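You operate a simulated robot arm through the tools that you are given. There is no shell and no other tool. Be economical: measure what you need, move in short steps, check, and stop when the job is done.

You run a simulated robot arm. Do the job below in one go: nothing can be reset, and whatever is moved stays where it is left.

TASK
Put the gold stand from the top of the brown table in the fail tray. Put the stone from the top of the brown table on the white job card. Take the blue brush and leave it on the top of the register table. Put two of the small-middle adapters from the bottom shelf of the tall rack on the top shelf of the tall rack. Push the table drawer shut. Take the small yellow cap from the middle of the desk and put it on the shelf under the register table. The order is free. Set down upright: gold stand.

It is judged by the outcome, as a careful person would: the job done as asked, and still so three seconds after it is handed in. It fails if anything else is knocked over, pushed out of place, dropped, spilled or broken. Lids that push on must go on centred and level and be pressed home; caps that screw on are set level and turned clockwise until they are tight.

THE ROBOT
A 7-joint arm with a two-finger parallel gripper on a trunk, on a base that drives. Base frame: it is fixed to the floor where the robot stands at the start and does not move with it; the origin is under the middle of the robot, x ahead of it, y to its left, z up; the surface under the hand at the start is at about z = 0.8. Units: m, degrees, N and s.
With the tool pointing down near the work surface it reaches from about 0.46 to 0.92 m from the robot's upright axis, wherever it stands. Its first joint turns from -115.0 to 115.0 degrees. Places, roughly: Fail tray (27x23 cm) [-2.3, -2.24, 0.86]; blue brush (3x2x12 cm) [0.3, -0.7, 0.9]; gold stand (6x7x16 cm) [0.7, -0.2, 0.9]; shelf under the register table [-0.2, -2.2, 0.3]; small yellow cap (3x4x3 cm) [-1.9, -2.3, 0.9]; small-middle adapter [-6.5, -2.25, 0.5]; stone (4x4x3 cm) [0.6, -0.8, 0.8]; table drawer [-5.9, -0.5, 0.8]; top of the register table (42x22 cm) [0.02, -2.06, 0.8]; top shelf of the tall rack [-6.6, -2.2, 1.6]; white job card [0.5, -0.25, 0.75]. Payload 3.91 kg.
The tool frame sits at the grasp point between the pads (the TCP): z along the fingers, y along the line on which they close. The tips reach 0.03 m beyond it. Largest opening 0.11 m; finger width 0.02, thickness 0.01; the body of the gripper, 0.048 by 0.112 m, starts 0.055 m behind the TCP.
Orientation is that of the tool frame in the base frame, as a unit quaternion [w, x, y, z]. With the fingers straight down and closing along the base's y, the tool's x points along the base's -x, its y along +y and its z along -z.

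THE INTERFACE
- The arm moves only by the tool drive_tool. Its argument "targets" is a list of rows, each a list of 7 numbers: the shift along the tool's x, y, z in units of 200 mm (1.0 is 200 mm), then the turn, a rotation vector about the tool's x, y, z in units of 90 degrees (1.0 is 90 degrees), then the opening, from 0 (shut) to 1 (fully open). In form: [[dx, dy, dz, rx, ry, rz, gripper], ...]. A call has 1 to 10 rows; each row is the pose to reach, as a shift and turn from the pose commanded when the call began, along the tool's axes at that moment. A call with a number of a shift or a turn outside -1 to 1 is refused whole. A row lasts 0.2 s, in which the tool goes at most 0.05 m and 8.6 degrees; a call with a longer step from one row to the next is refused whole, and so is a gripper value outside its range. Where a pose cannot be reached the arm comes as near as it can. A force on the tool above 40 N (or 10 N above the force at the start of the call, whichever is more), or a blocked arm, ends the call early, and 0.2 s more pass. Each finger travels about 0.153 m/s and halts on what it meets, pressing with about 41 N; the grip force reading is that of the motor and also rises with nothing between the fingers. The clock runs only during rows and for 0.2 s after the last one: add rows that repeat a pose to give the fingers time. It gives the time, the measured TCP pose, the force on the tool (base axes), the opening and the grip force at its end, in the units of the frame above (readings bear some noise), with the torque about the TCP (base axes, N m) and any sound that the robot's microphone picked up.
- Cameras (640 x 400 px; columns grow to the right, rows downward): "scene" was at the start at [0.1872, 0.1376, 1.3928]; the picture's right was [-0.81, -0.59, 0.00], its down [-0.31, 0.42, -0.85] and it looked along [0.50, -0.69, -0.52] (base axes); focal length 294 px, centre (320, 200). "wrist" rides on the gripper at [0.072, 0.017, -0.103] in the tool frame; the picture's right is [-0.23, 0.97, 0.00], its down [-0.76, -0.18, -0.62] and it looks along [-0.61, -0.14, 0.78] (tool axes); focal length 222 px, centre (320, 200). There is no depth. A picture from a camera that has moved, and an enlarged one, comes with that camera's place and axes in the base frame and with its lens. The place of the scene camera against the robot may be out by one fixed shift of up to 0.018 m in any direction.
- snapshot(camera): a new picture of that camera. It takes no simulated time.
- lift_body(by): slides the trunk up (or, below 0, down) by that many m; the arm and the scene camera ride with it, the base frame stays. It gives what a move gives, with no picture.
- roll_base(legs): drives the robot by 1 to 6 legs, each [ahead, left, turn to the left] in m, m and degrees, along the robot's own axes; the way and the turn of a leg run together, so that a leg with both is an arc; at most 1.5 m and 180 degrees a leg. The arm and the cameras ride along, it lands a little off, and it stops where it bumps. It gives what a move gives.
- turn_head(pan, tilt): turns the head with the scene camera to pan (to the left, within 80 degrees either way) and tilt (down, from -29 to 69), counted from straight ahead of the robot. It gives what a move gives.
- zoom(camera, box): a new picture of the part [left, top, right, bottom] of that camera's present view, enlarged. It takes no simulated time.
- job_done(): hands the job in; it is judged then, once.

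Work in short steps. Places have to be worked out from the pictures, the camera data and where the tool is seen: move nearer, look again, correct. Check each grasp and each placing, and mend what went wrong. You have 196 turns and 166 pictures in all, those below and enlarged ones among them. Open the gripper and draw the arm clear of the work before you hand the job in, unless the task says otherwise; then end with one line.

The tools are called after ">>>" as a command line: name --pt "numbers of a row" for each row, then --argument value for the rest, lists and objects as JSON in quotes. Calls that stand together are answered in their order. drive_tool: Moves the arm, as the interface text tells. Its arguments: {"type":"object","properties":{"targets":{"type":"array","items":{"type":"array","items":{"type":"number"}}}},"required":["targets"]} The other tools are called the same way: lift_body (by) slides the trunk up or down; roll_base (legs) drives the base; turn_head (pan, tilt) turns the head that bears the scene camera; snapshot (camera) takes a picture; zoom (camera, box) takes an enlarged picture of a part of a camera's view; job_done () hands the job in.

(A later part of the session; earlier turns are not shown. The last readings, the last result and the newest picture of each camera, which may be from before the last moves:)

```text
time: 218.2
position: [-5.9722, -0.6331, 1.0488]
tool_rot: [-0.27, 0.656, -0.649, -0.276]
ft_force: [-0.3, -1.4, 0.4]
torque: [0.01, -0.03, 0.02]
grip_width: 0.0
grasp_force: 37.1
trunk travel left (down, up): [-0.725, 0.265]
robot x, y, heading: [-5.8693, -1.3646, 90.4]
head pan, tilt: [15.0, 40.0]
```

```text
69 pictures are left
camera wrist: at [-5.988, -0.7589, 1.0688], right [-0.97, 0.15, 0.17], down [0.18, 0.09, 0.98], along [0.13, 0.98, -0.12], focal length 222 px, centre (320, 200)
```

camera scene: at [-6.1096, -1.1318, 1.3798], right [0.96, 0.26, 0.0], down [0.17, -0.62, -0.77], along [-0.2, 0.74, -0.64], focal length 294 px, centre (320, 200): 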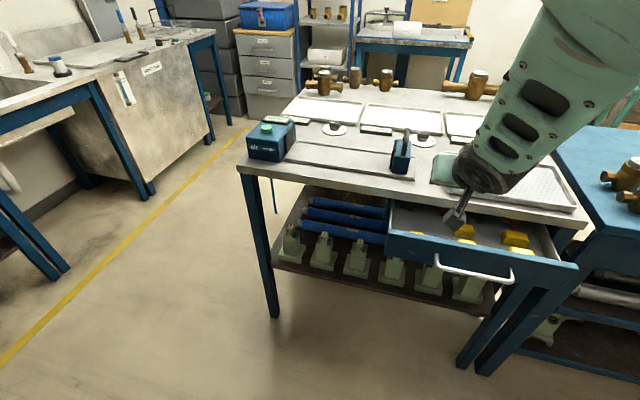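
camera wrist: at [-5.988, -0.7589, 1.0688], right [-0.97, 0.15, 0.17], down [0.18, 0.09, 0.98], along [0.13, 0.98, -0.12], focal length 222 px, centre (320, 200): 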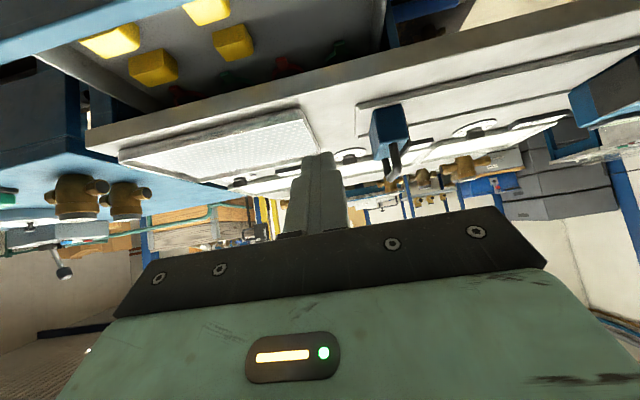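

Triangulating both views, the drawer panel top is at z≈0.855, y≈-0.60, x -6.085..-5.67, and the handle spans -5.96..-5.79. I'll push on the plain part of the panel left of the handle at x≈-6.025. I'll back off and shift left before lowering.

>>> roll_base --legs '[[-0.12, 0, 0], [0, 0.055, 0]]'

>>> lift_body --by -0.2

>>> snapshot --camera "scene"

>>> snapshot --camera "wrist"

```text
time: 220.0
position: [-6.0273, -0.7538, 1.0476]
tool_rot: [-0.27, 0.655, -0.65, -0.276]
ft_force: [-0.9, -0.5, -0.2]
torque: [0.0, 0.0, -0.01]
grip_width: 0.0
grasp_force: 37.5
trunk travel left (down, up): [-0.725, 0.265]
robot x, y, heading: [-5.9304, -1.4769, 90.4]
head pan, tilt: [15.0, 40.0]
```

```text
time: 222.2
position: [-6.0267, -0.7524, 0.8478]
tool_rot: [-0.269, 0.656, -0.649, -0.277]
ft_force: [0.3, 0.4, 0.5]
torque: [-0.01, 0.03, 0.01]
grip_width: 0.0
grasp_force: 37.3
trunk travel left (down, up): [-0.525, 0.465]
robot x, y, heading: [-5.9309, -1.4801, 90.2]
head pan, tilt: [15.0, 40.0]
```

```text
68 pictures are left
camera scene: at [-6.1637, -1.2523, 1.1799], right [0.96, 0.26, 0.0], down [0.17, -0.62, -0.77], along [-0.2, 0.74, -0.64], focal length 294 px, centre (320, 200)
```

scene: 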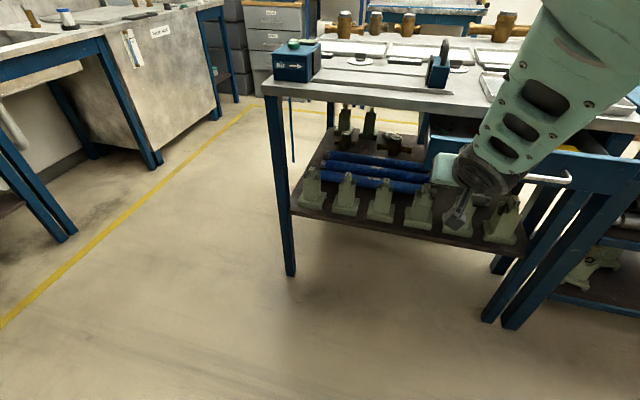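

```text
67 pictures are left
camera wrist: at [-6.0422, -0.8794, 0.8688], right [-0.97, 0.15, 0.17], down [0.18, 0.09, 0.98], along [0.13, 0.98, -0.12], focal length 222 px, centre (320, 200)
```

wrist: 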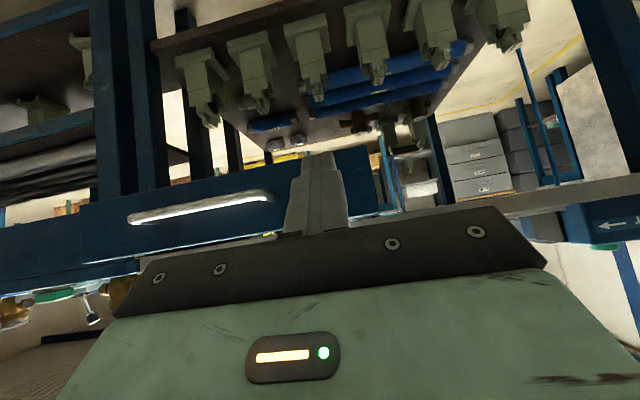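

The fingertips line up with the panel between the handle and its left end. I'll drive ahead in steps to push.

>>> roll_base --legs '[[0.18, 0, 0]]'

>>> snapshot --camera "wrist"

>>> snapshot --camera "scene"

```text
time: 223.7
position: [-6.0247, -0.573, 0.8476]
tool_rot: [-0.27, 0.654, -0.651, -0.275]
ft_force: [0.3, 0.5, -0.1]
torque: [-0.02, 0.03, -0.03]
grip_width: 0.0
grasp_force: 38.0
trunk travel left (down, up): [-0.525, 0.465]
robot x, y, heading: [-5.9292, -1.3042, 90.1]
head pan, tilt: [15.0, 40.0]
```

```text
66 pictures are left
camera wrist: at [-6.0411, -0.6997, 0.8687], right [-0.97, 0.15, 0.17], down [0.18, 0.09, 0.98], along [0.13, 0.98, -0.12], focal length 222 px, centre (320, 200)
```

wrist: 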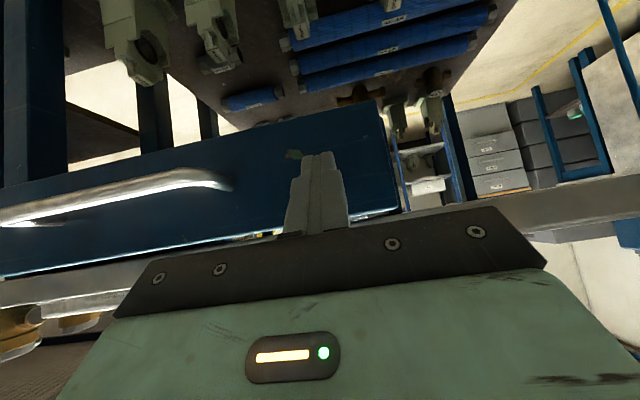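

```text
65 pictures are left
camera scene: at [-6.1638, -1.0722, 1.1798], right [0.97, 0.26, 0.0], down [0.17, -0.62, -0.77], along [-0.2, 0.74, -0.64], focal length 294 px, centre (320, 200)
```

scene: 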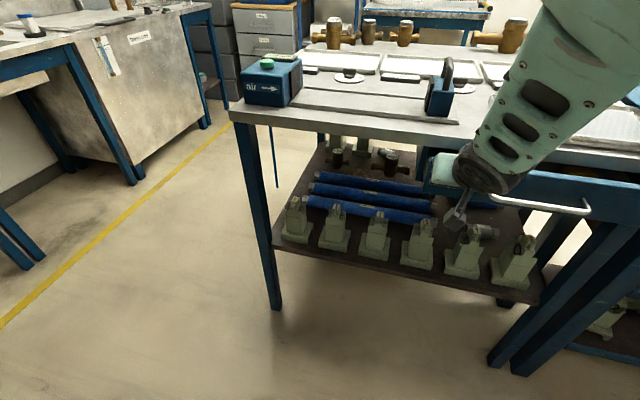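

Close to contact, with a shadow visible at the tips. I'll push another 0.06 m.

>>> roll_base --legs '[[0.06, 0, 0]]'

>>> snapshot --camera "wrist"

```text
time: 224.6
position: [-6.0251, -0.5131, 0.8482]
tool_rot: [-0.271, 0.654, -0.65, -0.276]
ft_force: [0.6, -0.3, -0.2]
torque: [-0.01, 0.0, 0.01]
grip_width: 0.0
grasp_force: 37.8
trunk travel left (down, up): [-0.525, 0.465]
robot x, y, heading: [-5.9245, -1.2381, 90.2]
head pan, tilt: [15.0, 40.0]
```

```text
64 pictures are left
camera wrist: at [-6.0415, -0.6384, 0.8688], right [-0.97, 0.15, 0.17], down [0.18, 0.09, 0.98], along [0.13, 0.98, -0.12], focal length 222 px, centre (320, 200)
```

wrist: 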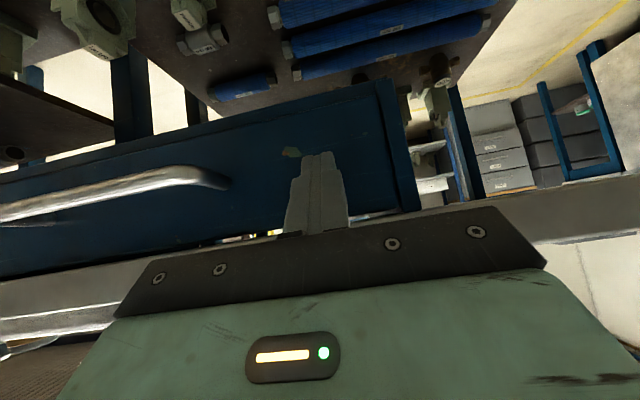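

The panel moves along with the tips at almost no force, so it's sliding in. I'll push further in small steps until it stops.

>>> roll_base --legs '[[0.05, 0, 0]]'

>>> snapshot --camera "wrist"

>>> snapshot --camera "scene"

```text
time: 225.3
position: [-6.0257, -0.5118, 0.8451]
tool_rot: [-0.267, 0.657, -0.651, -0.271]
ft_force: [0.2, -7.4, 3.3]
torque: [-0.02, -0.02, -0.04]
grip_width: 0.0001
grasp_force: 37.5
trunk travel left (down, up): [-0.525, 0.465]
robot x, y, heading: [-5.9269, -1.2315, 89.9]
head pan, tilt: [15.0, 40.0]
stopped in leg 1: the force on the tool passed its limit at 76 N (the readings are from after the stop); the commanded pose is now the measured one
```

```text
63 pictures are left
camera wrist: at [-6.0422, -0.6379, 0.8669], right [-0.98, 0.15, 0.16], down [0.18, 0.1, 0.98], along [0.13, 0.98, -0.13], focal length 222 px, centre (320, 200)
```

wrist: 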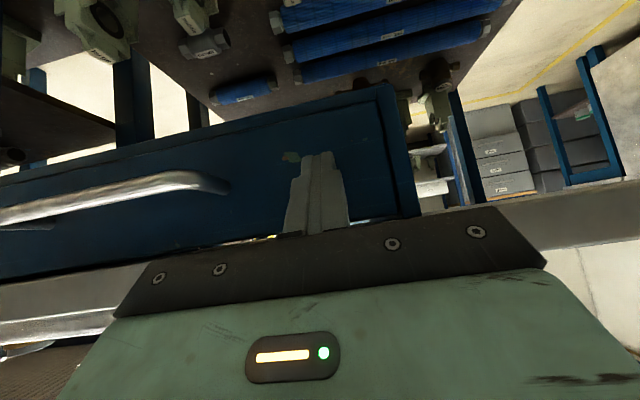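

```text
62 pictures are left
camera scene: at [-6.164, -1.0055, 1.1797], right [0.97, 0.26, 0.0], down [0.17, -0.62, -0.77], along [-0.2, 0.74, -0.64], focal length 294 px, centre (320, 200)
```

scene: 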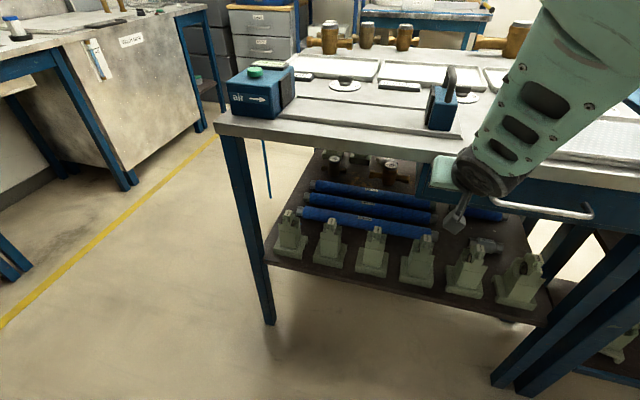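

It stopped hard, so the drawer seems to be home. I'll back off and verify.

>>> roll_base --legs '[[-0.2, 0, 0]]'

>>> turn_head --pan -5 --tilt 30

>>> snapshot --camera "wrist"

>>> snapshot --camera "scene"

```text
time: 226.9
position: [-6.0274, -0.711, 0.846]
tool_rot: [-0.267, 0.658, -0.65, -0.271]
ft_force: [-0.2, 0.2, 0.3]
torque: [0.04, -0.01, 0.02]
grip_width: 0.0
grasp_force: 37.5
trunk travel left (down, up): [-0.525, 0.465]
robot x, y, heading: [-5.9263, -1.4317, 90.5]
head pan, tilt: [15.0, 40.0]
```

```text
time: 227.8
position: [-6.0272, -0.7098, 0.8457]
tool_rot: [-0.267, 0.658, -0.649, -0.272]
ft_force: [0.4, 1.0, 0.1]
torque: [0.02, 0.02, 0.03]
grip_width: 0.0002
grasp_force: 38.4
trunk travel left (down, up): [-0.525, 0.465]
robot x, y, heading: [-5.9292, -1.4328, 90.3]
head pan, tilt: [-5.0, 30.0]
```

```text
61 pictures are left
camera wrist: at [-6.0431, -0.8363, 0.8669], right [-0.98, 0.15, 0.16], down [0.18, 0.1, 0.98], along [0.13, 0.98, -0.13], focal length 222 px, centre (320, 200)
```

wrist: 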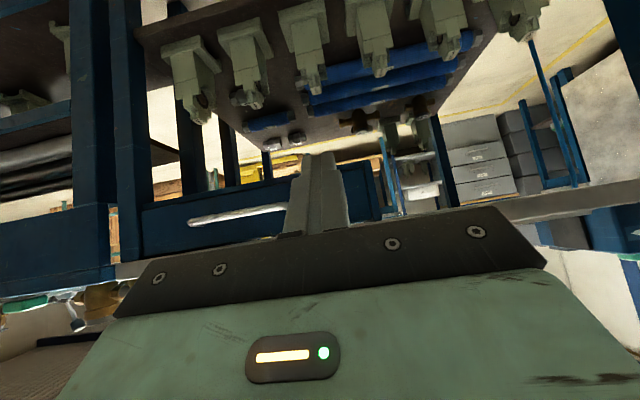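

```text
60 pictures are left
camera scene: at [-6.134, -1.1965, 1.1951], right [1.0, -0.08, 0.0], down [-0.04, -0.5, -0.87], along [0.07, 0.86, -0.5], focal length 294 px, centre (320, 200)
```

scene: 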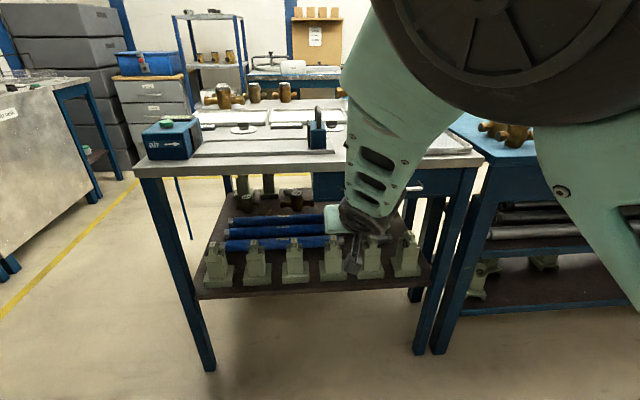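

>>> zoom --camera "scene" --box '[290, 130, 490, 255]'

```text
3.20 times, centred on (390, 192) of scene
camera zoom: at [-6.134, -1.1965, 1.1951], right [1.0, -0.08, 0.0], down [-0.04, -0.5, -0.87], along [0.07, 0.86, -0.5], focal length 940 px, centre (96, 224)
```

zoom: 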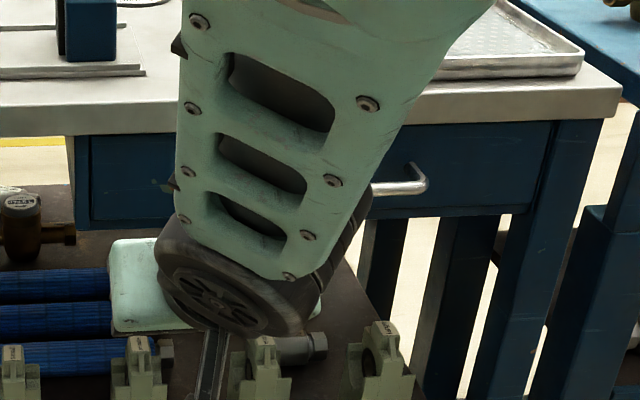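

The drawer is flush, so that's shut. Now the tall rack: I'll raise the trunk, then swing round in stages in the free lane to face the rack at x≈-6.6.

>>> lift_body --by 0.2

>>> roll_base --legs '[[0.15, 0, 0], [0, 0, 89.5], [0, -0.15, 0], [0.65, 0, 0]]'

>>> turn_head --pan 60 --tilt 25

>>> snapshot --camera "scene"

```text
time: 229.9
position: [-6.0273, -0.7113, 1.0449]
tool_rot: [-0.268, 0.658, -0.65, -0.272]
ft_force: [0.8, 0.5, 0.0]
torque: [0.01, 0.01, 0.02]
grip_width: 0.0
grasp_force: 37.7
trunk travel left (down, up): [-0.725, 0.265]
robot x, y, heading: [-5.927, -1.4305, 90.6]
head pan, tilt: [-5.0, 30.0]
```

```text
time: 239.4
position: [-7.3333, -1.1821, 1.0443]
tool_rot: [-0.005, 0.925, -0.014, -0.38]
ft_force: [-0.9, 0.3, 0.6]
torque: [0.02, 0.04, -0.04]
grip_width: 0.0002
grasp_force: 37.6
trunk travel left (down, up): [-0.725, 0.265]
robot x, y, heading: [-6.6084, -1.1108, 177.9]
head pan, tilt: [-5.0, 30.0]
```

```text
time: 240.8
position: [-7.333, -1.1809, 1.044]
tool_rot: [-0.005, 0.924, -0.013, -0.381]
ft_force: [0.4, -0.2, -1.0]
torque: [-0.01, 0.02, -0.02]
grip_width: 0.0001
grasp_force: 37.2
trunk travel left (down, up): [-0.725, 0.265]
robot x, y, heading: [-6.6085, -1.1107, 178.0]
head pan, tilt: [60.0, 25.0]
```

```text
58 pictures are left
camera scene: at [-6.8137, -1.3844, 1.4031], right [-0.85, 0.53, 0.0], down [0.22, 0.36, -0.91], along [-0.48, -0.77, -0.42], focal length 294 px, centre (320, 200)
```

scene: 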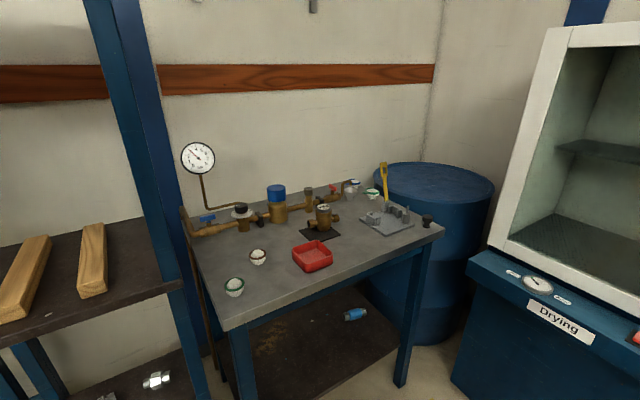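

There's room for the hand to pass, with the tables' fronts at about y -1.92 and the hand reaching -1.84. I'll turn left 90° to face the rack.

>>> roll_base --legs '[[0, 0, 92]]'

>>> turn_head --pan 5 --tilt 25

>>> snapshot --camera "scene"

>>> snapshot --camera "wrist"

```text
time: 245.2
position: [-6.486, -1.8321, 1.0447]
tool_rot: [0.275, 0.639, 0.668, -0.263]
ft_force: [0.3, -0.2, -0.2]
torque: [-0.03, 0.01, -0.01]
grip_width: 0.0
grasp_force: 37.8
trunk travel left (down, up): [-0.725, 0.265]
robot x, y, heading: [-6.608, -1.114, -87.6]
head pan, tilt: [60.0, 25.0]
```

```text
time: 246.4
position: [-6.4868, -1.8297, 1.0445]
tool_rot: [0.275, 0.64, 0.668, -0.263]
ft_force: [-0.1, 0.0, 0.2]
torque: [0.02, 0.01, -0.01]
grip_width: 0.0001
grasp_force: 38.2
trunk travel left (down, up): [-0.725, 0.265]
robot x, y, heading: [-6.6124, -1.1104, -88.0]
head pan, tilt: [5.0, 25.0]
```

```text
57 pictures are left
camera scene: at [-6.3942, -1.3322, 1.4032], right [-0.99, -0.12, 0.0], down [-0.05, 0.42, -0.91], along [0.11, -0.9, -0.42], focal length 294 px, centre (320, 200)
```

scene: 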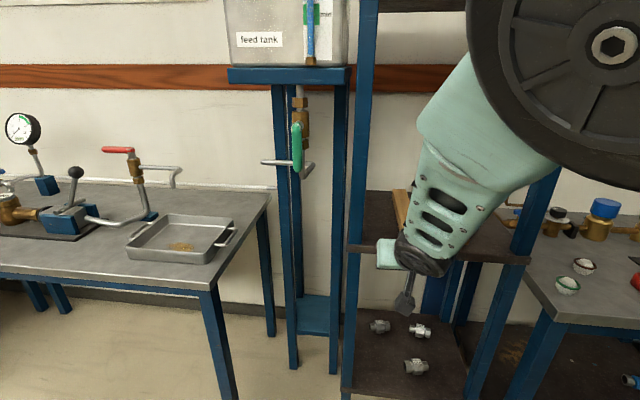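

```text
56 pictures are left
camera wrist: at [-6.4746, -1.7071, 1.0669], right [0.98, -0.12, 0.16], down [-0.17, -0.11, 0.98], along [-0.1, -0.99, -0.13], focal length 222 px, centre (320, 200)
```

wrist: 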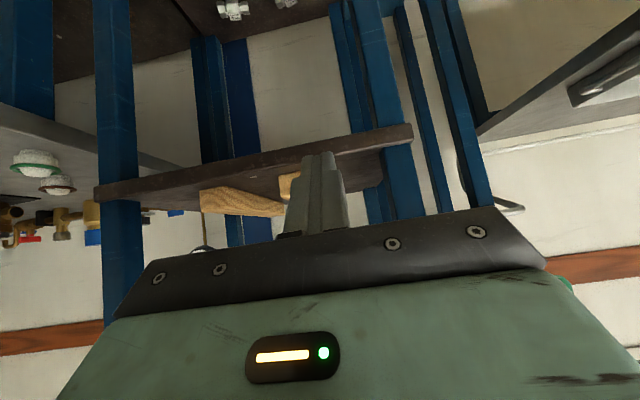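

Three adapters show on the bottom shelf. I'll lower the trunk 0.4 m to see them better and zoom in.

>>> lift_body --by -0.3

>>> turn_head --pan 0 --tilt 30

>>> snapshot --camera "scene"

>>> zoom --camera "scene" --box '[330, 170, 500, 330]'

>>> snapshot --camera "wrist"

```text
time: 249.4
position: [-6.4864, -1.8292, 0.7455]
tool_rot: [0.276, 0.639, 0.668, -0.263]
ft_force: [-0.4, -0.5, 0.2]
torque: [-0.02, 0.02, 0.03]
grip_width: 0.0001
grasp_force: 37.8
trunk travel left (down, up): [-0.425, 0.565]
robot x, y, heading: [-6.606, -1.1111, -87.9]
head pan, tilt: [5.0, 25.0]
```

```text
time: 250.1
position: [-6.4865, -1.8305, 0.7445]
tool_rot: [0.276, 0.639, 0.668, -0.263]
ft_force: [0.7, 0.0, 0.5]
torque: [0.02, -0.02, 0.01]
grip_width: 0.0002
grasp_force: 38.3
trunk travel left (down, up): [-0.425, 0.565]
robot x, y, heading: [-6.6067, -1.1102, -88.0]
head pan, tilt: [0.0, 30.0]
```

```text
55 pictures are left
camera scene: at [-6.4023, -1.3312, 1.0952], right [-1.0, -0.04, 0.0], down [-0.02, 0.5, -0.87], along [0.03, -0.87, -0.5], focal length 294 px, centre (320, 200)
```

scene: 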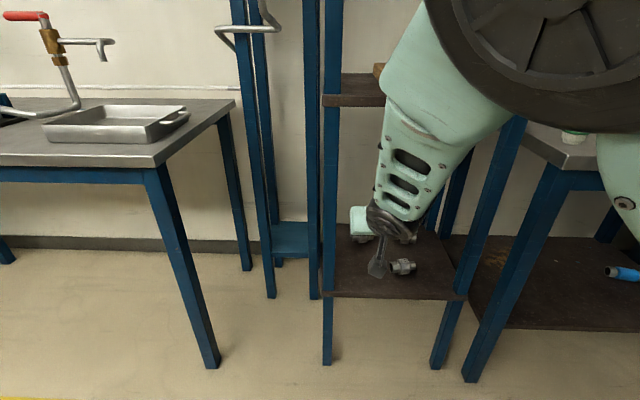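

```text
2.50 times, centred on (415, 250) of scene
camera zoom: at [-6.4023, -1.3312, 1.0952], right [-1.0, -0.04, 0.0], down [-0.02, 0.5, -0.87], along [0.03, -0.87, -0.5], focal length 734 px, centre (82, 75)
```

zoom: 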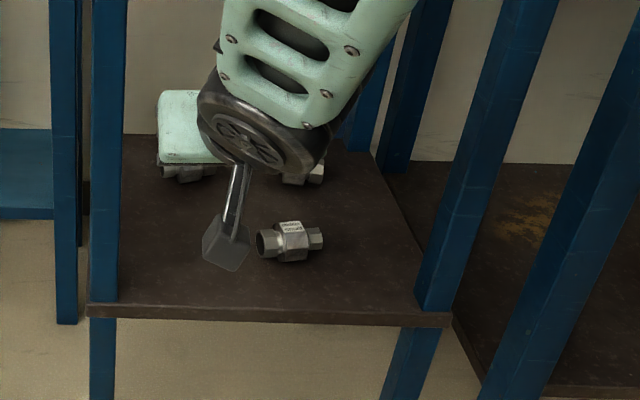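

```text
53 pictures are left
camera wrist: at [-6.4746, -1.7071, 0.7669], right [0.98, -0.12, 0.16], down [-0.17, -0.11, 0.98], along [-0.1, -0.99, -0.13], focal length 222 px, centre (320, 200)
```

wrist: 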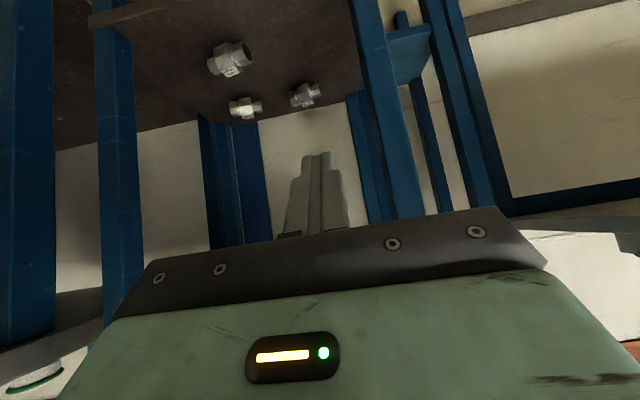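

The bottom shelf is at about z 0.37 and the middle one at about 0.97. The adapters are near (-6.66,-2.11), (-6.70,-2.28) and (-6.53,-2.29). I'll zoom in to read the labels.

>>> zoom --camera "wrist" --box '[180, 20, 350, 130]'

>>> zoom --camera "scene" --box '[380, 250, 430, 285]'

```text
3.64 times, centred on (265, 75) of wrist
camera zoom: at [-6.4746, -1.7071, 0.7669], right [0.98, -0.12, 0.16], down [-0.17, -0.11, 0.98], along [-0.1, -0.99, -0.13], focal length 808 px, centre (520, 654)
```

zoom: 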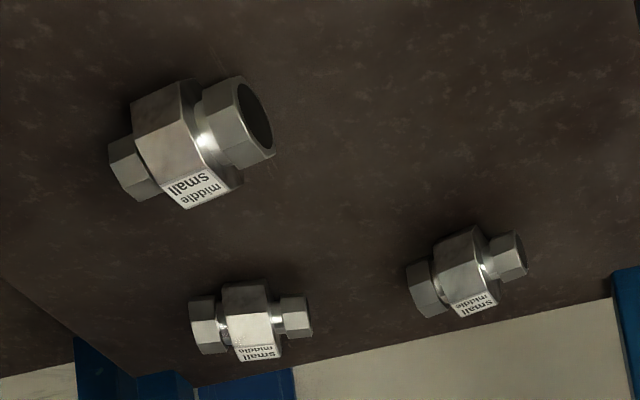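

```text
11.43 times, centred on (405, 268) of scene
camera zoom: at [-6.4023, -1.3312, 1.0952], right [-1.0, -0.04, 0.0], down [-0.02, 0.5, -0.87], along [0.03, -0.87, -0.5], focal length 3357 px, centre (-651, -571)
```

zoom: 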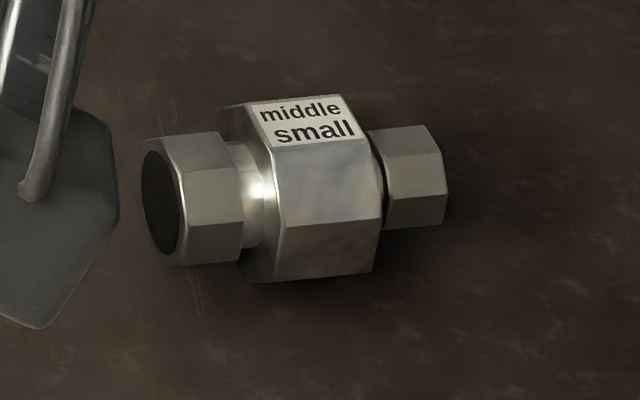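

All three are labelled "middle / small", so any two will do. I'll bring the tool upright here in front of the rack, then turn it 90° so the fingers close front-to-back across the hex bodies.

>>> drive_tool --pt "0 0 0 0 0.09 0 0.3" --pt "0 0 0 0 0.18 0 0.6" --pt "0 0 0 0 0.27 0 0.8" --pt "0 0 0 0 0.36 0 0.8" --pt "0 0 0 0 0.45 0 0.8" --pt "0 0 0 0 0.5 0 0.8" --pt "0 0 0 0 0.5 0 0.8"

>>> drive_tool --pt "0 0 0 0 0 0.094 0.8" --pt "0 0 0 0 0 0.188 0.8" --pt "0 0 0 0 0 0.282 0.8" --pt "0 0 0 0 0 0.376 0.8" --pt "0 0 0 0 0 0.47 0.8" --pt "0 0 0 0 0 0.564 0.8" --pt "0 0 0 0 0 0.658 0.8" --pt "0 0 0 0 0 0.752 0.8" --pt "0 0 0 0 0 0.846 0.8" --pt "0 0 0 0 0 0.94 0.8"

>>> snapshot --camera "scene"

```text
time: 251.7
position: [-6.4853, -1.8305, 0.7448]
tool_rot: [-0.001, 0.692, 0.722, 0.003]
ft_force: [0.1, -0.3, 0.0]
torque: [0.0, 0.03, 0.01]
grip_width: 0.0879
grasp_force: 0.1
trunk travel left (down, up): [-0.425, 0.565]
robot x, y, heading: [-6.6076, -1.1092, -87.8]
head pan, tilt: [0.0, 30.0]
```

```text
time: 253.9
position: [-6.4862, -1.8301, 0.7459]
tool_rot: [-0.002, 0.998, 0.067, 0.002]
ft_force: [0.3, 0.5, -0.9]
torque: [0.0, -0.01, 0.03]
grip_width: 0.0879
grasp_force: 0.0
trunk travel left (down, up): [-0.425, 0.565]
robot x, y, heading: [-6.6084, -1.1099, -87.7]
head pan, tilt: [0.0, 30.0]
```

```text
50 pictures are left
camera scene: at [-6.4023, -1.3312, 1.0952], right [-1.0, -0.04, 0.0], down [-0.02, 0.5, -0.87], along [0.03, -0.87, -0.5], focal length 294 px, centre (320, 200)
```

scene: 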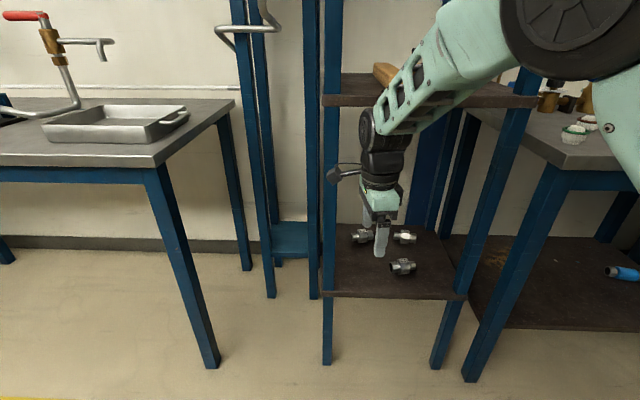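

The hand is upright with a fair forearm slope. I'll lower the trunk 0.22 m, slide right 0.17 m, and check the line to the front adapter.

>>> lift_body --by -0.22

>>> roll_base --legs '[[0, -0.165, 0], [0.12, 0, 0]]'

>>> snapshot --camera "scene"

>>> snapshot --camera "wrist"

```text
time: 256.2
position: [-6.4854, -1.8301, 0.5265]
tool_rot: [-0.002, 0.998, 0.068, 0.001]
ft_force: [0.4, -1.1, -0.1]
torque: [-0.02, 0.01, -0.03]
grip_width: 0.0877
grasp_force: 0.0
trunk travel left (down, up): [-0.205, 0.785]
robot x, y, heading: [-6.609, -1.1089, -87.9]
head pan, tilt: [0.0, 30.0]
```

```text
time: 258.5
position: [-6.6441, -1.9553, 0.5254]
tool_rot: [-0.002, 0.998, 0.068, 0.001]
ft_force: [-0.3, -0.2, 0.2]
torque: [0.01, -0.01, 0.0]
grip_width: 0.0883
grasp_force: 0.1
trunk travel left (down, up): [-0.205, 0.785]
robot x, y, heading: [-6.7688, -1.2388, -87.9]
head pan, tilt: [0.0, 30.0]
```

```text
49 pictures are left
camera scene: at [-6.5602, -1.4555, 0.8752], right [-1.0, -0.04, 0.0], down [-0.02, 0.5, -0.87], along [0.03, -0.87, -0.5], focal length 294 px, centre (320, 200)
```

scene: 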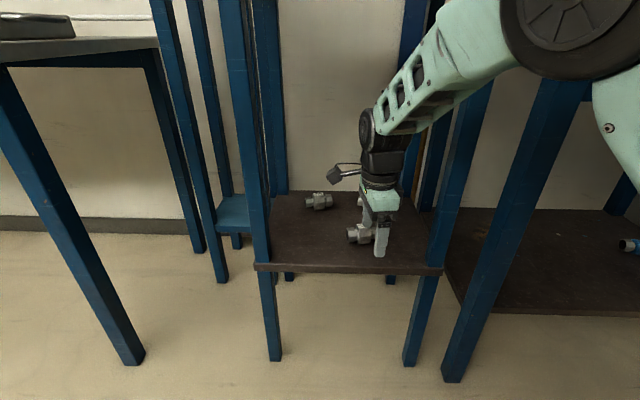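

```text
48 pictures are left
camera wrist: at [-6.5704, -1.9643, 0.6285], right [-0.09, -1.0, 0.0], down [-0.78, 0.07, 0.62], along [-0.62, 0.06, -0.78], focal length 222 px, centre (320, 200)
```

wrist: 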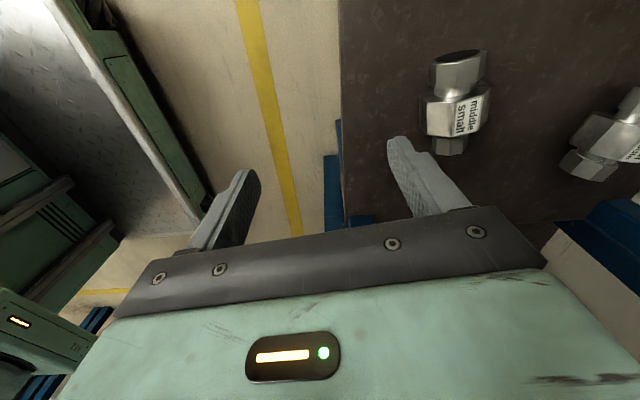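

The front adapter's hex is at about (-6.656,-2.096), its axis square to the fingers within a few degrees. I'll roll ahead 0.14 m at this height and check.

>>> roll_base --legs '[[0.14, 0, 0]]'

>>> snapshot --camera "wrist"

>>> snapshot --camera "scene"

```text
time: 259.8
position: [-6.6374, -2.0934, 0.5253]
tool_rot: [-0.001, 0.998, 0.069, 0.001]
ft_force: [-0.5, -0.2, -0.2]
torque: [0.01, 0.0, -0.04]
grip_width: 0.0881
grasp_force: 0.0
trunk travel left (down, up): [-0.205, 0.785]
robot x, y, heading: [-6.7591, -1.373, -87.9]
head pan, tilt: [0.0, 30.0]
```

```text
47 pictures are left
camera wrist: at [-6.5635, -2.1019, 0.6286], right [-0.09, -1.0, 0.0], down [-0.78, 0.07, 0.62], along [-0.62, 0.06, -0.78], focal length 222 px, centre (320, 200)
```

wrist: 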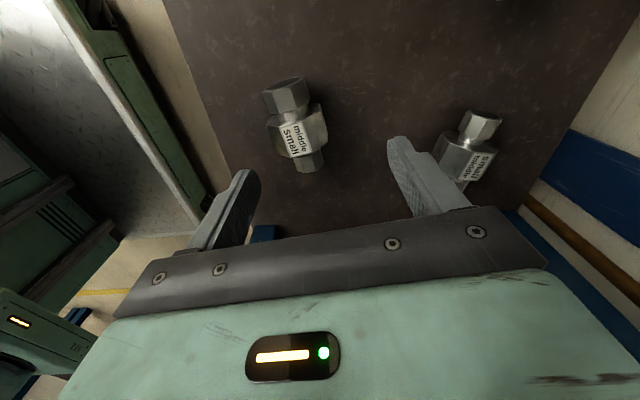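

```text
46 pictures are left
camera scene: at [-6.5545, -1.5931, 0.8752], right [-1.0, -0.04, 0.0], down [-0.02, 0.5, -0.87], along [0.03, -0.87, -0.5], focal length 294 px, centre (320, 200)
```

scene: 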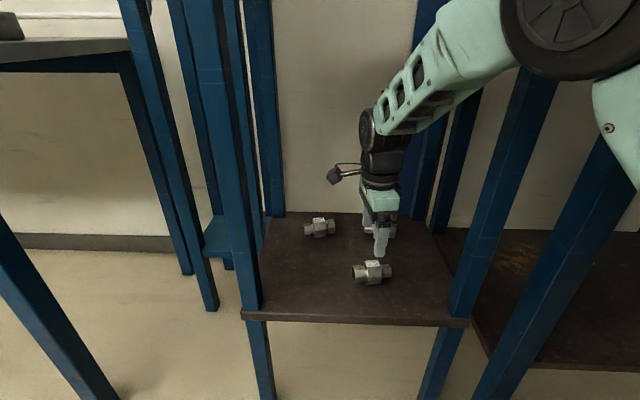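

Two views put the hex centre at about (-6.642,-2.074), with its top near z 0.435. I'll shift back 19 mm and lower to z≈0.445.

>>> drive_tool --pt "-0.012 -0.095 0.1 0 0 0 0.8" --pt "-0.012 -0.095 0.25 0 0 0 0.8" --pt "-0.012 -0.095 0.4 0 0 0 0.8"

>>> snapshot --camera "wrist"

```text
time: 260.6
position: [-6.6426, -2.0739, 0.4475]
tool_rot: [-0.003, 0.998, 0.07, 0.0]
ft_force: [-0.2, -0.1, -1.1]
torque: [0.02, -0.01, -0.02]
grip_width: 0.0881
grasp_force: 0.0
trunk travel left (down, up): [-0.205, 0.785]
robot x, y, heading: [-6.7619, -1.3749, -87.7]
head pan, tilt: [0.0, 30.0]
```

```text
45 pictures are left
camera wrist: at [-6.5685, -2.0824, 0.5503], right [-0.09, -1.0, 0.0], down [-0.78, 0.07, 0.62], along [-0.62, 0.06, -0.78], focal length 222 px, centre (320, 200)
```

wrist: 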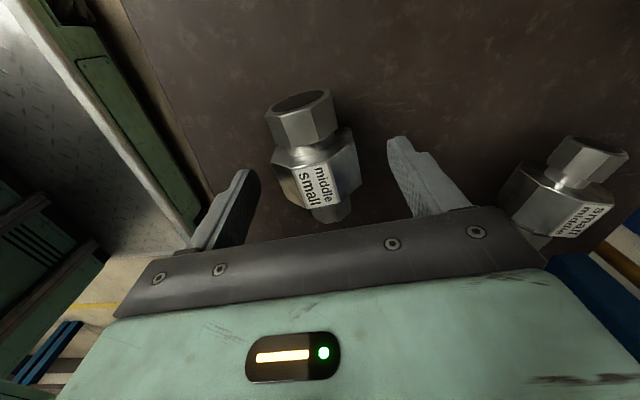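

Centred well. I'll lower 2 cm more, shifting 7 mm towards the hex middle, and close.

>>> drive_tool --pt "-0.035 0 0.05 0 0 0 0.8" --pt "-0.035 0 0.11 0 0 0 0.8" --pt "-0.035 0 0.11 0 0 0 0.6" --pt "-0.035 0 0.11 0 0 0 0.15" --pt "-0.035 0 0.11 0 0 0 0.15" --pt "-0.035 0 0.11 0 0 0 0.15"

>>> snapshot --camera "wrist"

```text
time: 261.4
position: [-6.6483, -2.0759, 0.4298]
tool_rot: [0.001, 0.998, 0.07, 0.003]
ft_force: [-2.4, 4.6, 22.0]
torque: [0.94, 0.38, -0.02]
grip_width: 0.0685
grasp_force: 2.6
trunk travel left (down, up): [-0.205, 0.785]
robot x, y, heading: [-6.7615, -1.3729, -87.9]
head pan, tilt: [0.0, 30.0]
stopped in row 3: the force on the tool passed its limit at 42 N (the readings are from after the stop); the commanded pose is now the measured one
```

```text
44 pictures are left
camera wrist: at [-6.5743, -2.0838, 0.5334], right [-0.09, -1.0, 0.0], down [-0.78, 0.07, 0.62], along [-0.62, 0.06, -0.79], focal length 222 px, centre (320, 200)
```

wrist: 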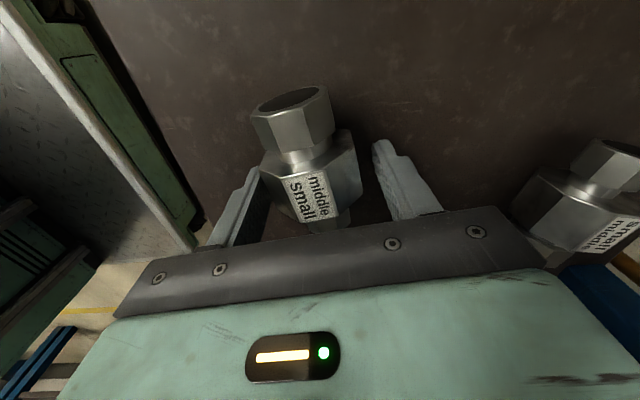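

The fingertips touched the shelf, so it's at z≈0.40. I'll raise 4 mm and close.

>>> drive_tool --pt "0 0 -0.02 0 0 0 0.65" --pt "0 0 -0.025 0 0 0 0.65" --pt "0 0 -0.025 0 0 0 0.45" --pt "0 0 -0.025 0 0 0 0.2" --pt "0 0 -0.025 0 0 0 0.2" --pt "0 0 -0.025 0 0 0 0.2"

>>> snapshot --camera "wrist"

```text
time: 262.8
position: [-6.6476, -2.0748, 0.4318]
tool_rot: [0.0, 0.998, 0.07, 0.001]
ft_force: [-0.6, 0.6, -0.2]
torque: [-0.02, 0.04, 0.0]
grip_width: 0.0496
grasp_force: 40.6
trunk travel left (down, up): [-0.205, 0.785]
robot x, y, heading: [-6.7594, -1.3735, -87.7]
head pan, tilt: [0.0, 30.0]
```

```text
43 pictures are left
camera wrist: at [-6.5739, -2.0836, 0.5359], right [-0.09, -1.0, 0.0], down [-0.78, 0.07, 0.62], along [-0.62, 0.06, -0.78], focal length 222 px, centre (320, 200)
```

wrist: 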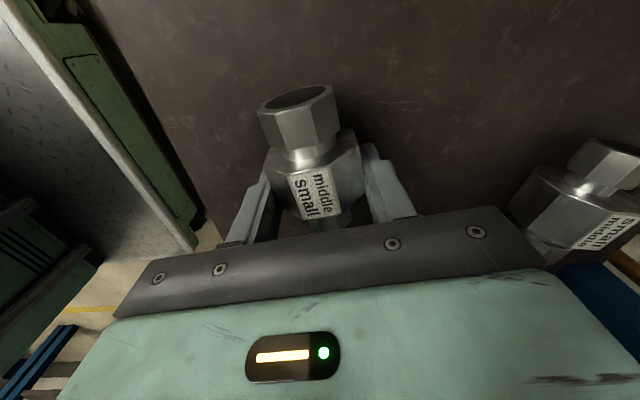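

Gripped at 50 mm. I'll lift it clear, back out of the rack, and raise the trunk.

>>> lift_body --by 0.08

>>> roll_base --legs '[[-0.3, 0, 0]]'

>>> lift_body --by 0.4

>>> lift_body --by 0.305

>>> turn_head --pan 0 --tilt 5

>>> snapshot --camera "scene"

```text
time: 264.0
position: [-6.6468, -2.0755, 0.5124]
tool_rot: [0.0, 0.998, 0.071, 0.002]
ft_force: [-0.3, 0.6, -2.2]
torque: [-0.03, 0.04, -0.01]
grip_width: 0.0499
grasp_force: 41.1
trunk travel left (down, up): [-0.285, 0.705]
robot x, y, heading: [-6.7602, -1.3754, -87.7]
head pan, tilt: [0.0, 30.0]
```

```text
time: 266.0
position: [-6.6603, -1.7788, 0.513]
tool_rot: [0.0, 0.998, 0.068, 0.001]
ft_force: [0.2, 0.0, -3.0]
torque: [0.0, 0.01, 0.0]
grip_width: 0.0498
grasp_force: 41.4
trunk travel left (down, up): [-0.285, 0.705]
robot x, y, heading: [-6.7712, -1.0786, -87.8]
head pan, tilt: [0.0, 30.0]
```

```text
time: 269.8
position: [-6.6607, -1.7782, 0.9113]
tool_rot: [0.0, 0.998, 0.067, 0.002]
ft_force: [-0.6, 0.9, -3.6]
torque: [0.0, 0.03, 0.03]
grip_width: 0.0497
grasp_force: 40.7
trunk travel left (down, up): [-0.685, 0.305]
robot x, y, heading: [-6.7724, -1.076, -87.8]
head pan, tilt: [0.0, 30.0]
```

```text
time: 272.9
position: [-6.6616, -1.7791, 1.2173]
tool_rot: [0.0, 0.998, 0.068, 0.002]
ft_force: [-0.2, 0.3, -3.0]
torque: [0.01, 0.03, -0.01]
grip_width: 0.0495
grasp_force: 40.8
trunk travel left (down, up): [-0.99, 0.0]
robot x, y, heading: [-6.7728, -1.0787, -88.0]
head pan, tilt: [0.0, 30.0]
```

```text
time: 273.8
position: [-6.6601, -1.7783, 1.2174]
tool_rot: [-0.001, 0.998, 0.069, 0.002]
ft_force: [0.2, 0.2, -3.7]
torque: [-0.01, 0.01, -0.04]
grip_width: 0.0494
grasp_force: 40.6
trunk travel left (down, up): [-0.99, 0.0]
robot x, y, heading: [-6.7729, -1.0774, -88.0]
head pan, tilt: [0.0, 5.0]
```

```text
42 pictures are left
camera scene: at [-6.5662, -1.2976, 1.7005], right [-1.0, -0.04, 0.0], down [0.0, 0.09, -1.0], along [0.04, -1.0, -0.09], focal length 294 px, centre (320, 200)
```

scene: 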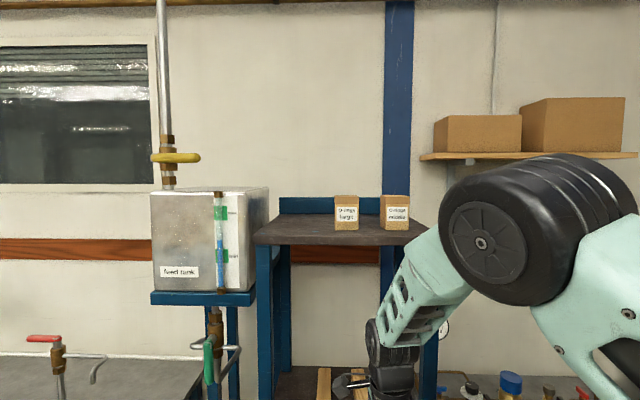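

The top shelf is at z≈1.54 with a free left part (x -6.42..-6.56). I'll raise the hand with the arm, in two calls, out here in front of the rack.

>>> drive_tool --pt "0 0 -0.2 0 0 0 0.2" --pt "0 0 -0.4 0 0 0 0.2" --pt "0 0 -0.6 0 0 0 0.2" --pt "0 0 -0.8 0 0 0 0.2" --pt "0 0 -1.0 0 0 0 0.2"

>>> drive_tool --pt "0 0 -0.2 0 0 0 0.2" --pt "0 0 -0.4 0 0 0 0.2" --pt "0 0 -0.6 0 0 0 0.2" --pt "0 0 -0.8 0 0 0 0.2" --pt "0 0 -1.0 0 0 0 0.2"

>>> snapshot --camera "scene"

```text
time: 274.9
position: [-6.6638, -1.7781, 1.4191]
tool_rot: [-0.002, 0.998, 0.068, 0.001]
ft_force: [-0.6, 0.2, -4.0]
torque: [0.01, 0.02, 0.03]
grip_width: 0.0497
grasp_force: 41.2
trunk travel left (down, up): [-0.99, 0.0]
robot x, y, heading: [-6.7722, -1.0762, -88.1]
head pan, tilt: [0.0, 5.0]
```

```text
time: 276.1
position: [-6.6638, -1.78, 1.6156]
tool_rot: [-0.001, 0.998, 0.068, 0.002]
ft_force: [-0.1, 0.3, -2.6]
torque: [-0.02, 0.03, 0.01]
grip_width: 0.0497
grasp_force: 40.9
trunk travel left (down, up): [-0.99, 0.0]
robot x, y, heading: [-6.774, -1.0758, -88.0]
head pan, tilt: [0.0, 5.0]
```

```text
41 pictures are left
camera scene: at [-6.5663, -1.2975, 1.7005], right [-1.0, -0.04, 0.0], down [0.0, 0.09, -1.0], along [0.04, -1.0, -0.09], focal length 294 px, centre (320, 200)
```

scene: 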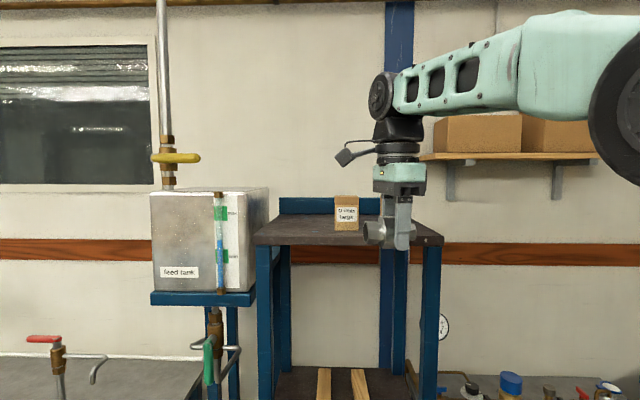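

The arm reaches well. I'll raise 4 cm more, slide left 0.155 m, and roll ahead 0.29 m.

>>> drive_tool --pt "0 0 -0.1 0 0 0 0.2" --pt "0 0 -0.2 0 0 0 0.2"

>>> roll_base --legs '[[0, 0.15, 0], [0.29, 0, 0]]'

>>> snapshot --camera "scene"

>>> snapshot --camera "wrist"

```text
time: 276.8
position: [-6.661, -1.7793, 1.6571]
tool_rot: [-0.001, 0.998, 0.069, 0.002]
ft_force: [-0.6, -0.4, -2.8]
torque: [0.02, 0.05, 0.01]
grip_width: 0.0495
grasp_force: 41.3
trunk travel left (down, up): [-0.99, 0.0]
robot x, y, heading: [-6.7718, -1.0759, -88.1]
head pan, tilt: [0.0, 5.0]
```

```text
time: 279.7
position: [-6.5069, -2.0605, 1.6564]
tool_rot: [0.0, 0.998, 0.067, 0.001]
ft_force: [-0.4, 0.5, -2.9]
torque: [-0.03, 0.06, 0.0]
grip_width: 0.0494
grasp_force: 40.7
trunk travel left (down, up): [-0.99, 0.0]
robot x, y, heading: [-6.61, -1.3545, -88.4]
head pan, tilt: [0.0, 5.0]
```

```text
40 pictures are left
camera scene: at [-6.4076, -1.5803, 1.7006], right [-1.0, -0.03, 0.0], down [0.0, 0.09, -1.0], along [0.03, -1.0, -0.09], focal length 294 px, centre (320, 200)
```

scene: 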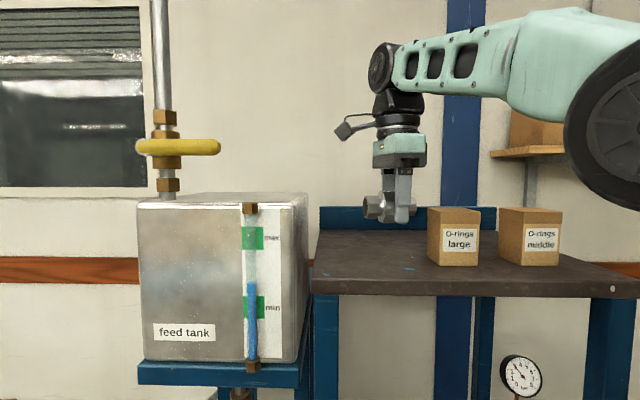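

```text
39 pictures are left
camera wrist: at [-6.4327, -2.0707, 1.7599], right [-0.1, -1.0, 0.0], down [-0.78, 0.08, 0.62], along [-0.62, 0.06, -0.78], focal length 222 px, centre (320, 200)
```

wrist: 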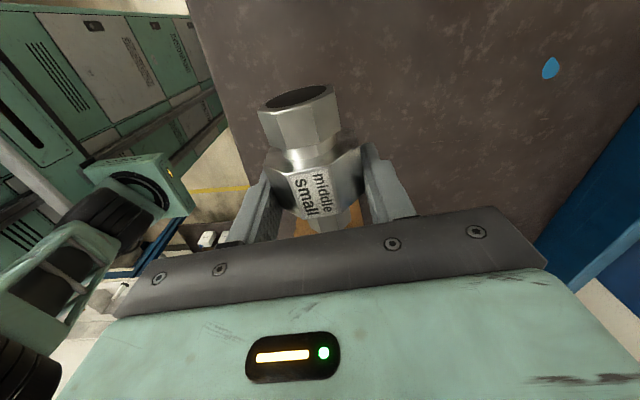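

I'll extend the arm 0.13 m further back so the adapter is over (-6.507,-2.19), then lower to 1.59.

>>> drive_tool --pt "-0.03 0.2 0 0 0 0 0.2" --pt "-0.06 0.42 0 0 0 0 0.2" --pt "-0.087 0.644 0 0 0 0 0.2" --pt "-0.087 0.644 0.15 0 0 0 0.2" --pt "-0.087 0.644 0.32 0 0 0 0.2"

>>> zoom --camera "scene" --box '[300, 130, 480, 290]'

```text
time: 280.9
position: [-6.522, -2.1582, 1.59]
tool_rot: [0.002, 0.998, 0.067, 0.001]
ft_force: [0.6, -0.9, 12.7]
torque: [0.36, 0.25, 0.12]
grip_width: 0.0496
grasp_force: 41.0
out of reach, approached as far as the arm can: row 2, 3, 4, 5
trunk travel left (down, up): [-0.99, 0.0]
robot x, y, heading: [-6.6136, -1.3606, -88.1]
head pan, tilt: [0.0, 5.0]
```

```text
2.50 times, centred on (390, 210) of scene
camera zoom: at [-6.4076, -1.5796, 1.7011], right [-1.0, -0.03, 0.0], down [0.0, 0.09, -1.0], along [0.03, -1.0, -0.09], focal length 734 px, centre (145, 175)
```

zoom: 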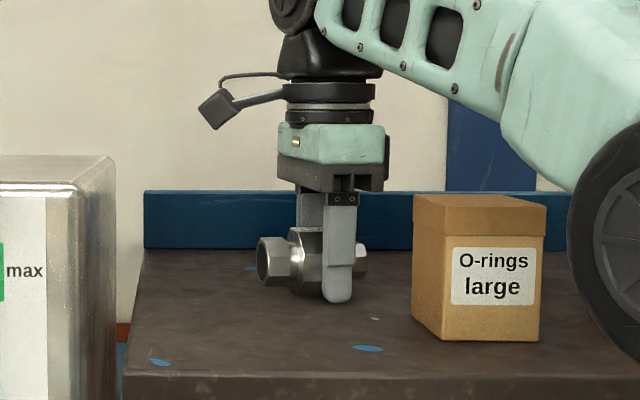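

Contact at z≈1.56 with the adapter on the shelf at (-6.522,-2.158), short of the commanded reach but a good spot. I'll open the fingers there.

>>> drive_tool --pt "0 0 0 0 0 0 0.4" --pt "0 0 0 0 0 0 0.6" --pt "0 0 0 0 0 0 0.75" --pt "0 0 0 0 0 0 0.75"

>>> snapshot --camera "wrist"

```text
time: 281.6
position: [-6.5226, -2.1604, 1.5901]
tool_rot: [0.007, 0.998, 0.065, 0.004]
ft_force: [1.6, -4.7, 7.2]
torque: [0.13, 0.06, 0.04]
grip_width: 0.0801
grasp_force: 0.2
trunk travel left (down, up): [-0.99, 0.0]
robot x, y, heading: [-6.611, -1.3595, -88.2]
head pan, tilt: [0.0, 5.0]
stopped in row 3: the force on the tool passed its limit at 55 N (the readings are from after the stop); the commanded pose is now the measured one
```

```text
37 pictures are left
camera wrist: at [-6.4491, -2.1678, 1.6944], right [-0.1, -0.99, 0.01], down [-0.78, 0.09, 0.62], along [-0.61, 0.05, -0.79], focal length 222 px, centre (320, 200)
```

wrist: 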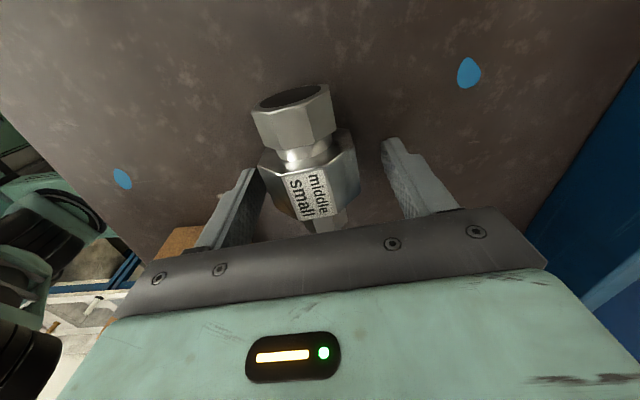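

Released. The near finger is close to the adapter, so I'll rise while moving slightly back towards the robot.

>>> drive_tool --pt "0 -0.03 -0.03 0 0 0 0.75" --pt "0 -0.05 -0.12 0 0 0 0.75" --pt "0 -0.05 -0.3 0 0 0 0.75" --pt "0 -0.05 -0.5 0 0 0 0.75"

>>> snapshot --camera "scene"

```text
time: 282.6
position: [-6.5363, -2.1286, 1.6467]
tool_rot: [0.005, 0.998, 0.065, 0.002]
ft_force: [1.3, -2.2, -2.0]
torque: [0.16, 0.05, 0.01]
grip_width: 0.0826
grasp_force: 0.1
out of reach, approached as far as the arm can: row 3, 4
trunk travel left (down, up): [-0.99, 0.0]
robot x, y, heading: [-6.6097, -1.357, -88.2]
head pan, tilt: [0.0, 5.0]
```

```text
36 pictures are left
camera scene: at [-6.4064, -1.5835, 1.6999], right [-1.0, -0.03, 0.0], down [0.0, 0.09, -1.0], along [0.03, -1.0, -0.09], focal length 294 px, centre (320, 200)
```

scene: 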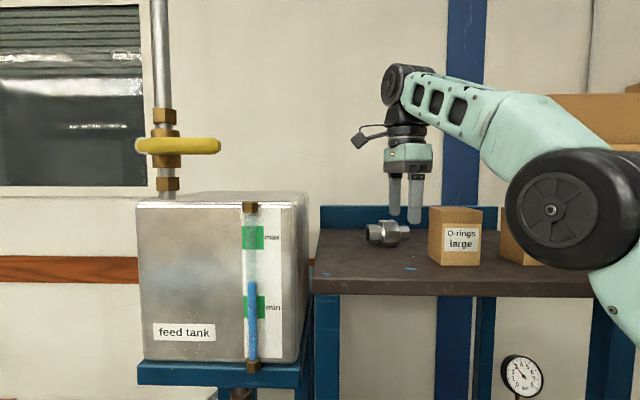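

The adapter sits on the top shelf. I'll ease back a little so the hand gains height before backing out over it.

>>> drive_tool --pt "0 -0.03 0.0 0 0 0 0.75" --pt "0 -0.06 0.0 0 0 0 0.75" --pt "0 -0.1 0.0 0 0 0 0.75" --pt "0 -0.1 0.0 0 0 0 0.75"

>>> zoom --camera "scene" --box '[320, 130, 500, 290]'

```text
time: 283.6
position: [-6.5376, -2.1034, 1.6492]
tool_rot: [0.007, 0.998, 0.066, 0.003]
ft_force: [0.9, -0.4, 0.3]
torque: [-0.04, -0.01, 0.0]
grip_width: 0.0825
grasp_force: 0.1
trunk travel left (down, up): [-0.99, 0.0]
robot x, y, heading: [-6.6146, -1.361, -88.4]
head pan, tilt: [0.0, 5.0]
```

```text
2.50 times, centred on (410, 210) of scene
camera zoom: at [-6.4076, -1.5804, 1.7006], right [-1.0, -0.03, 0.0], down [0.0, 0.09, -1.0], along [0.03, -1.0, -0.09], focal length 734 px, centre (95, 175)
```

zoom: 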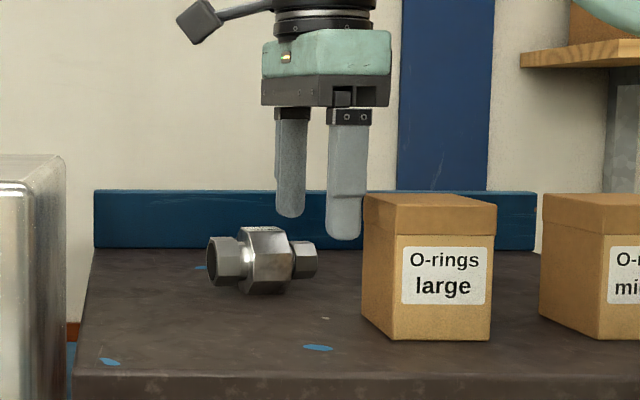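

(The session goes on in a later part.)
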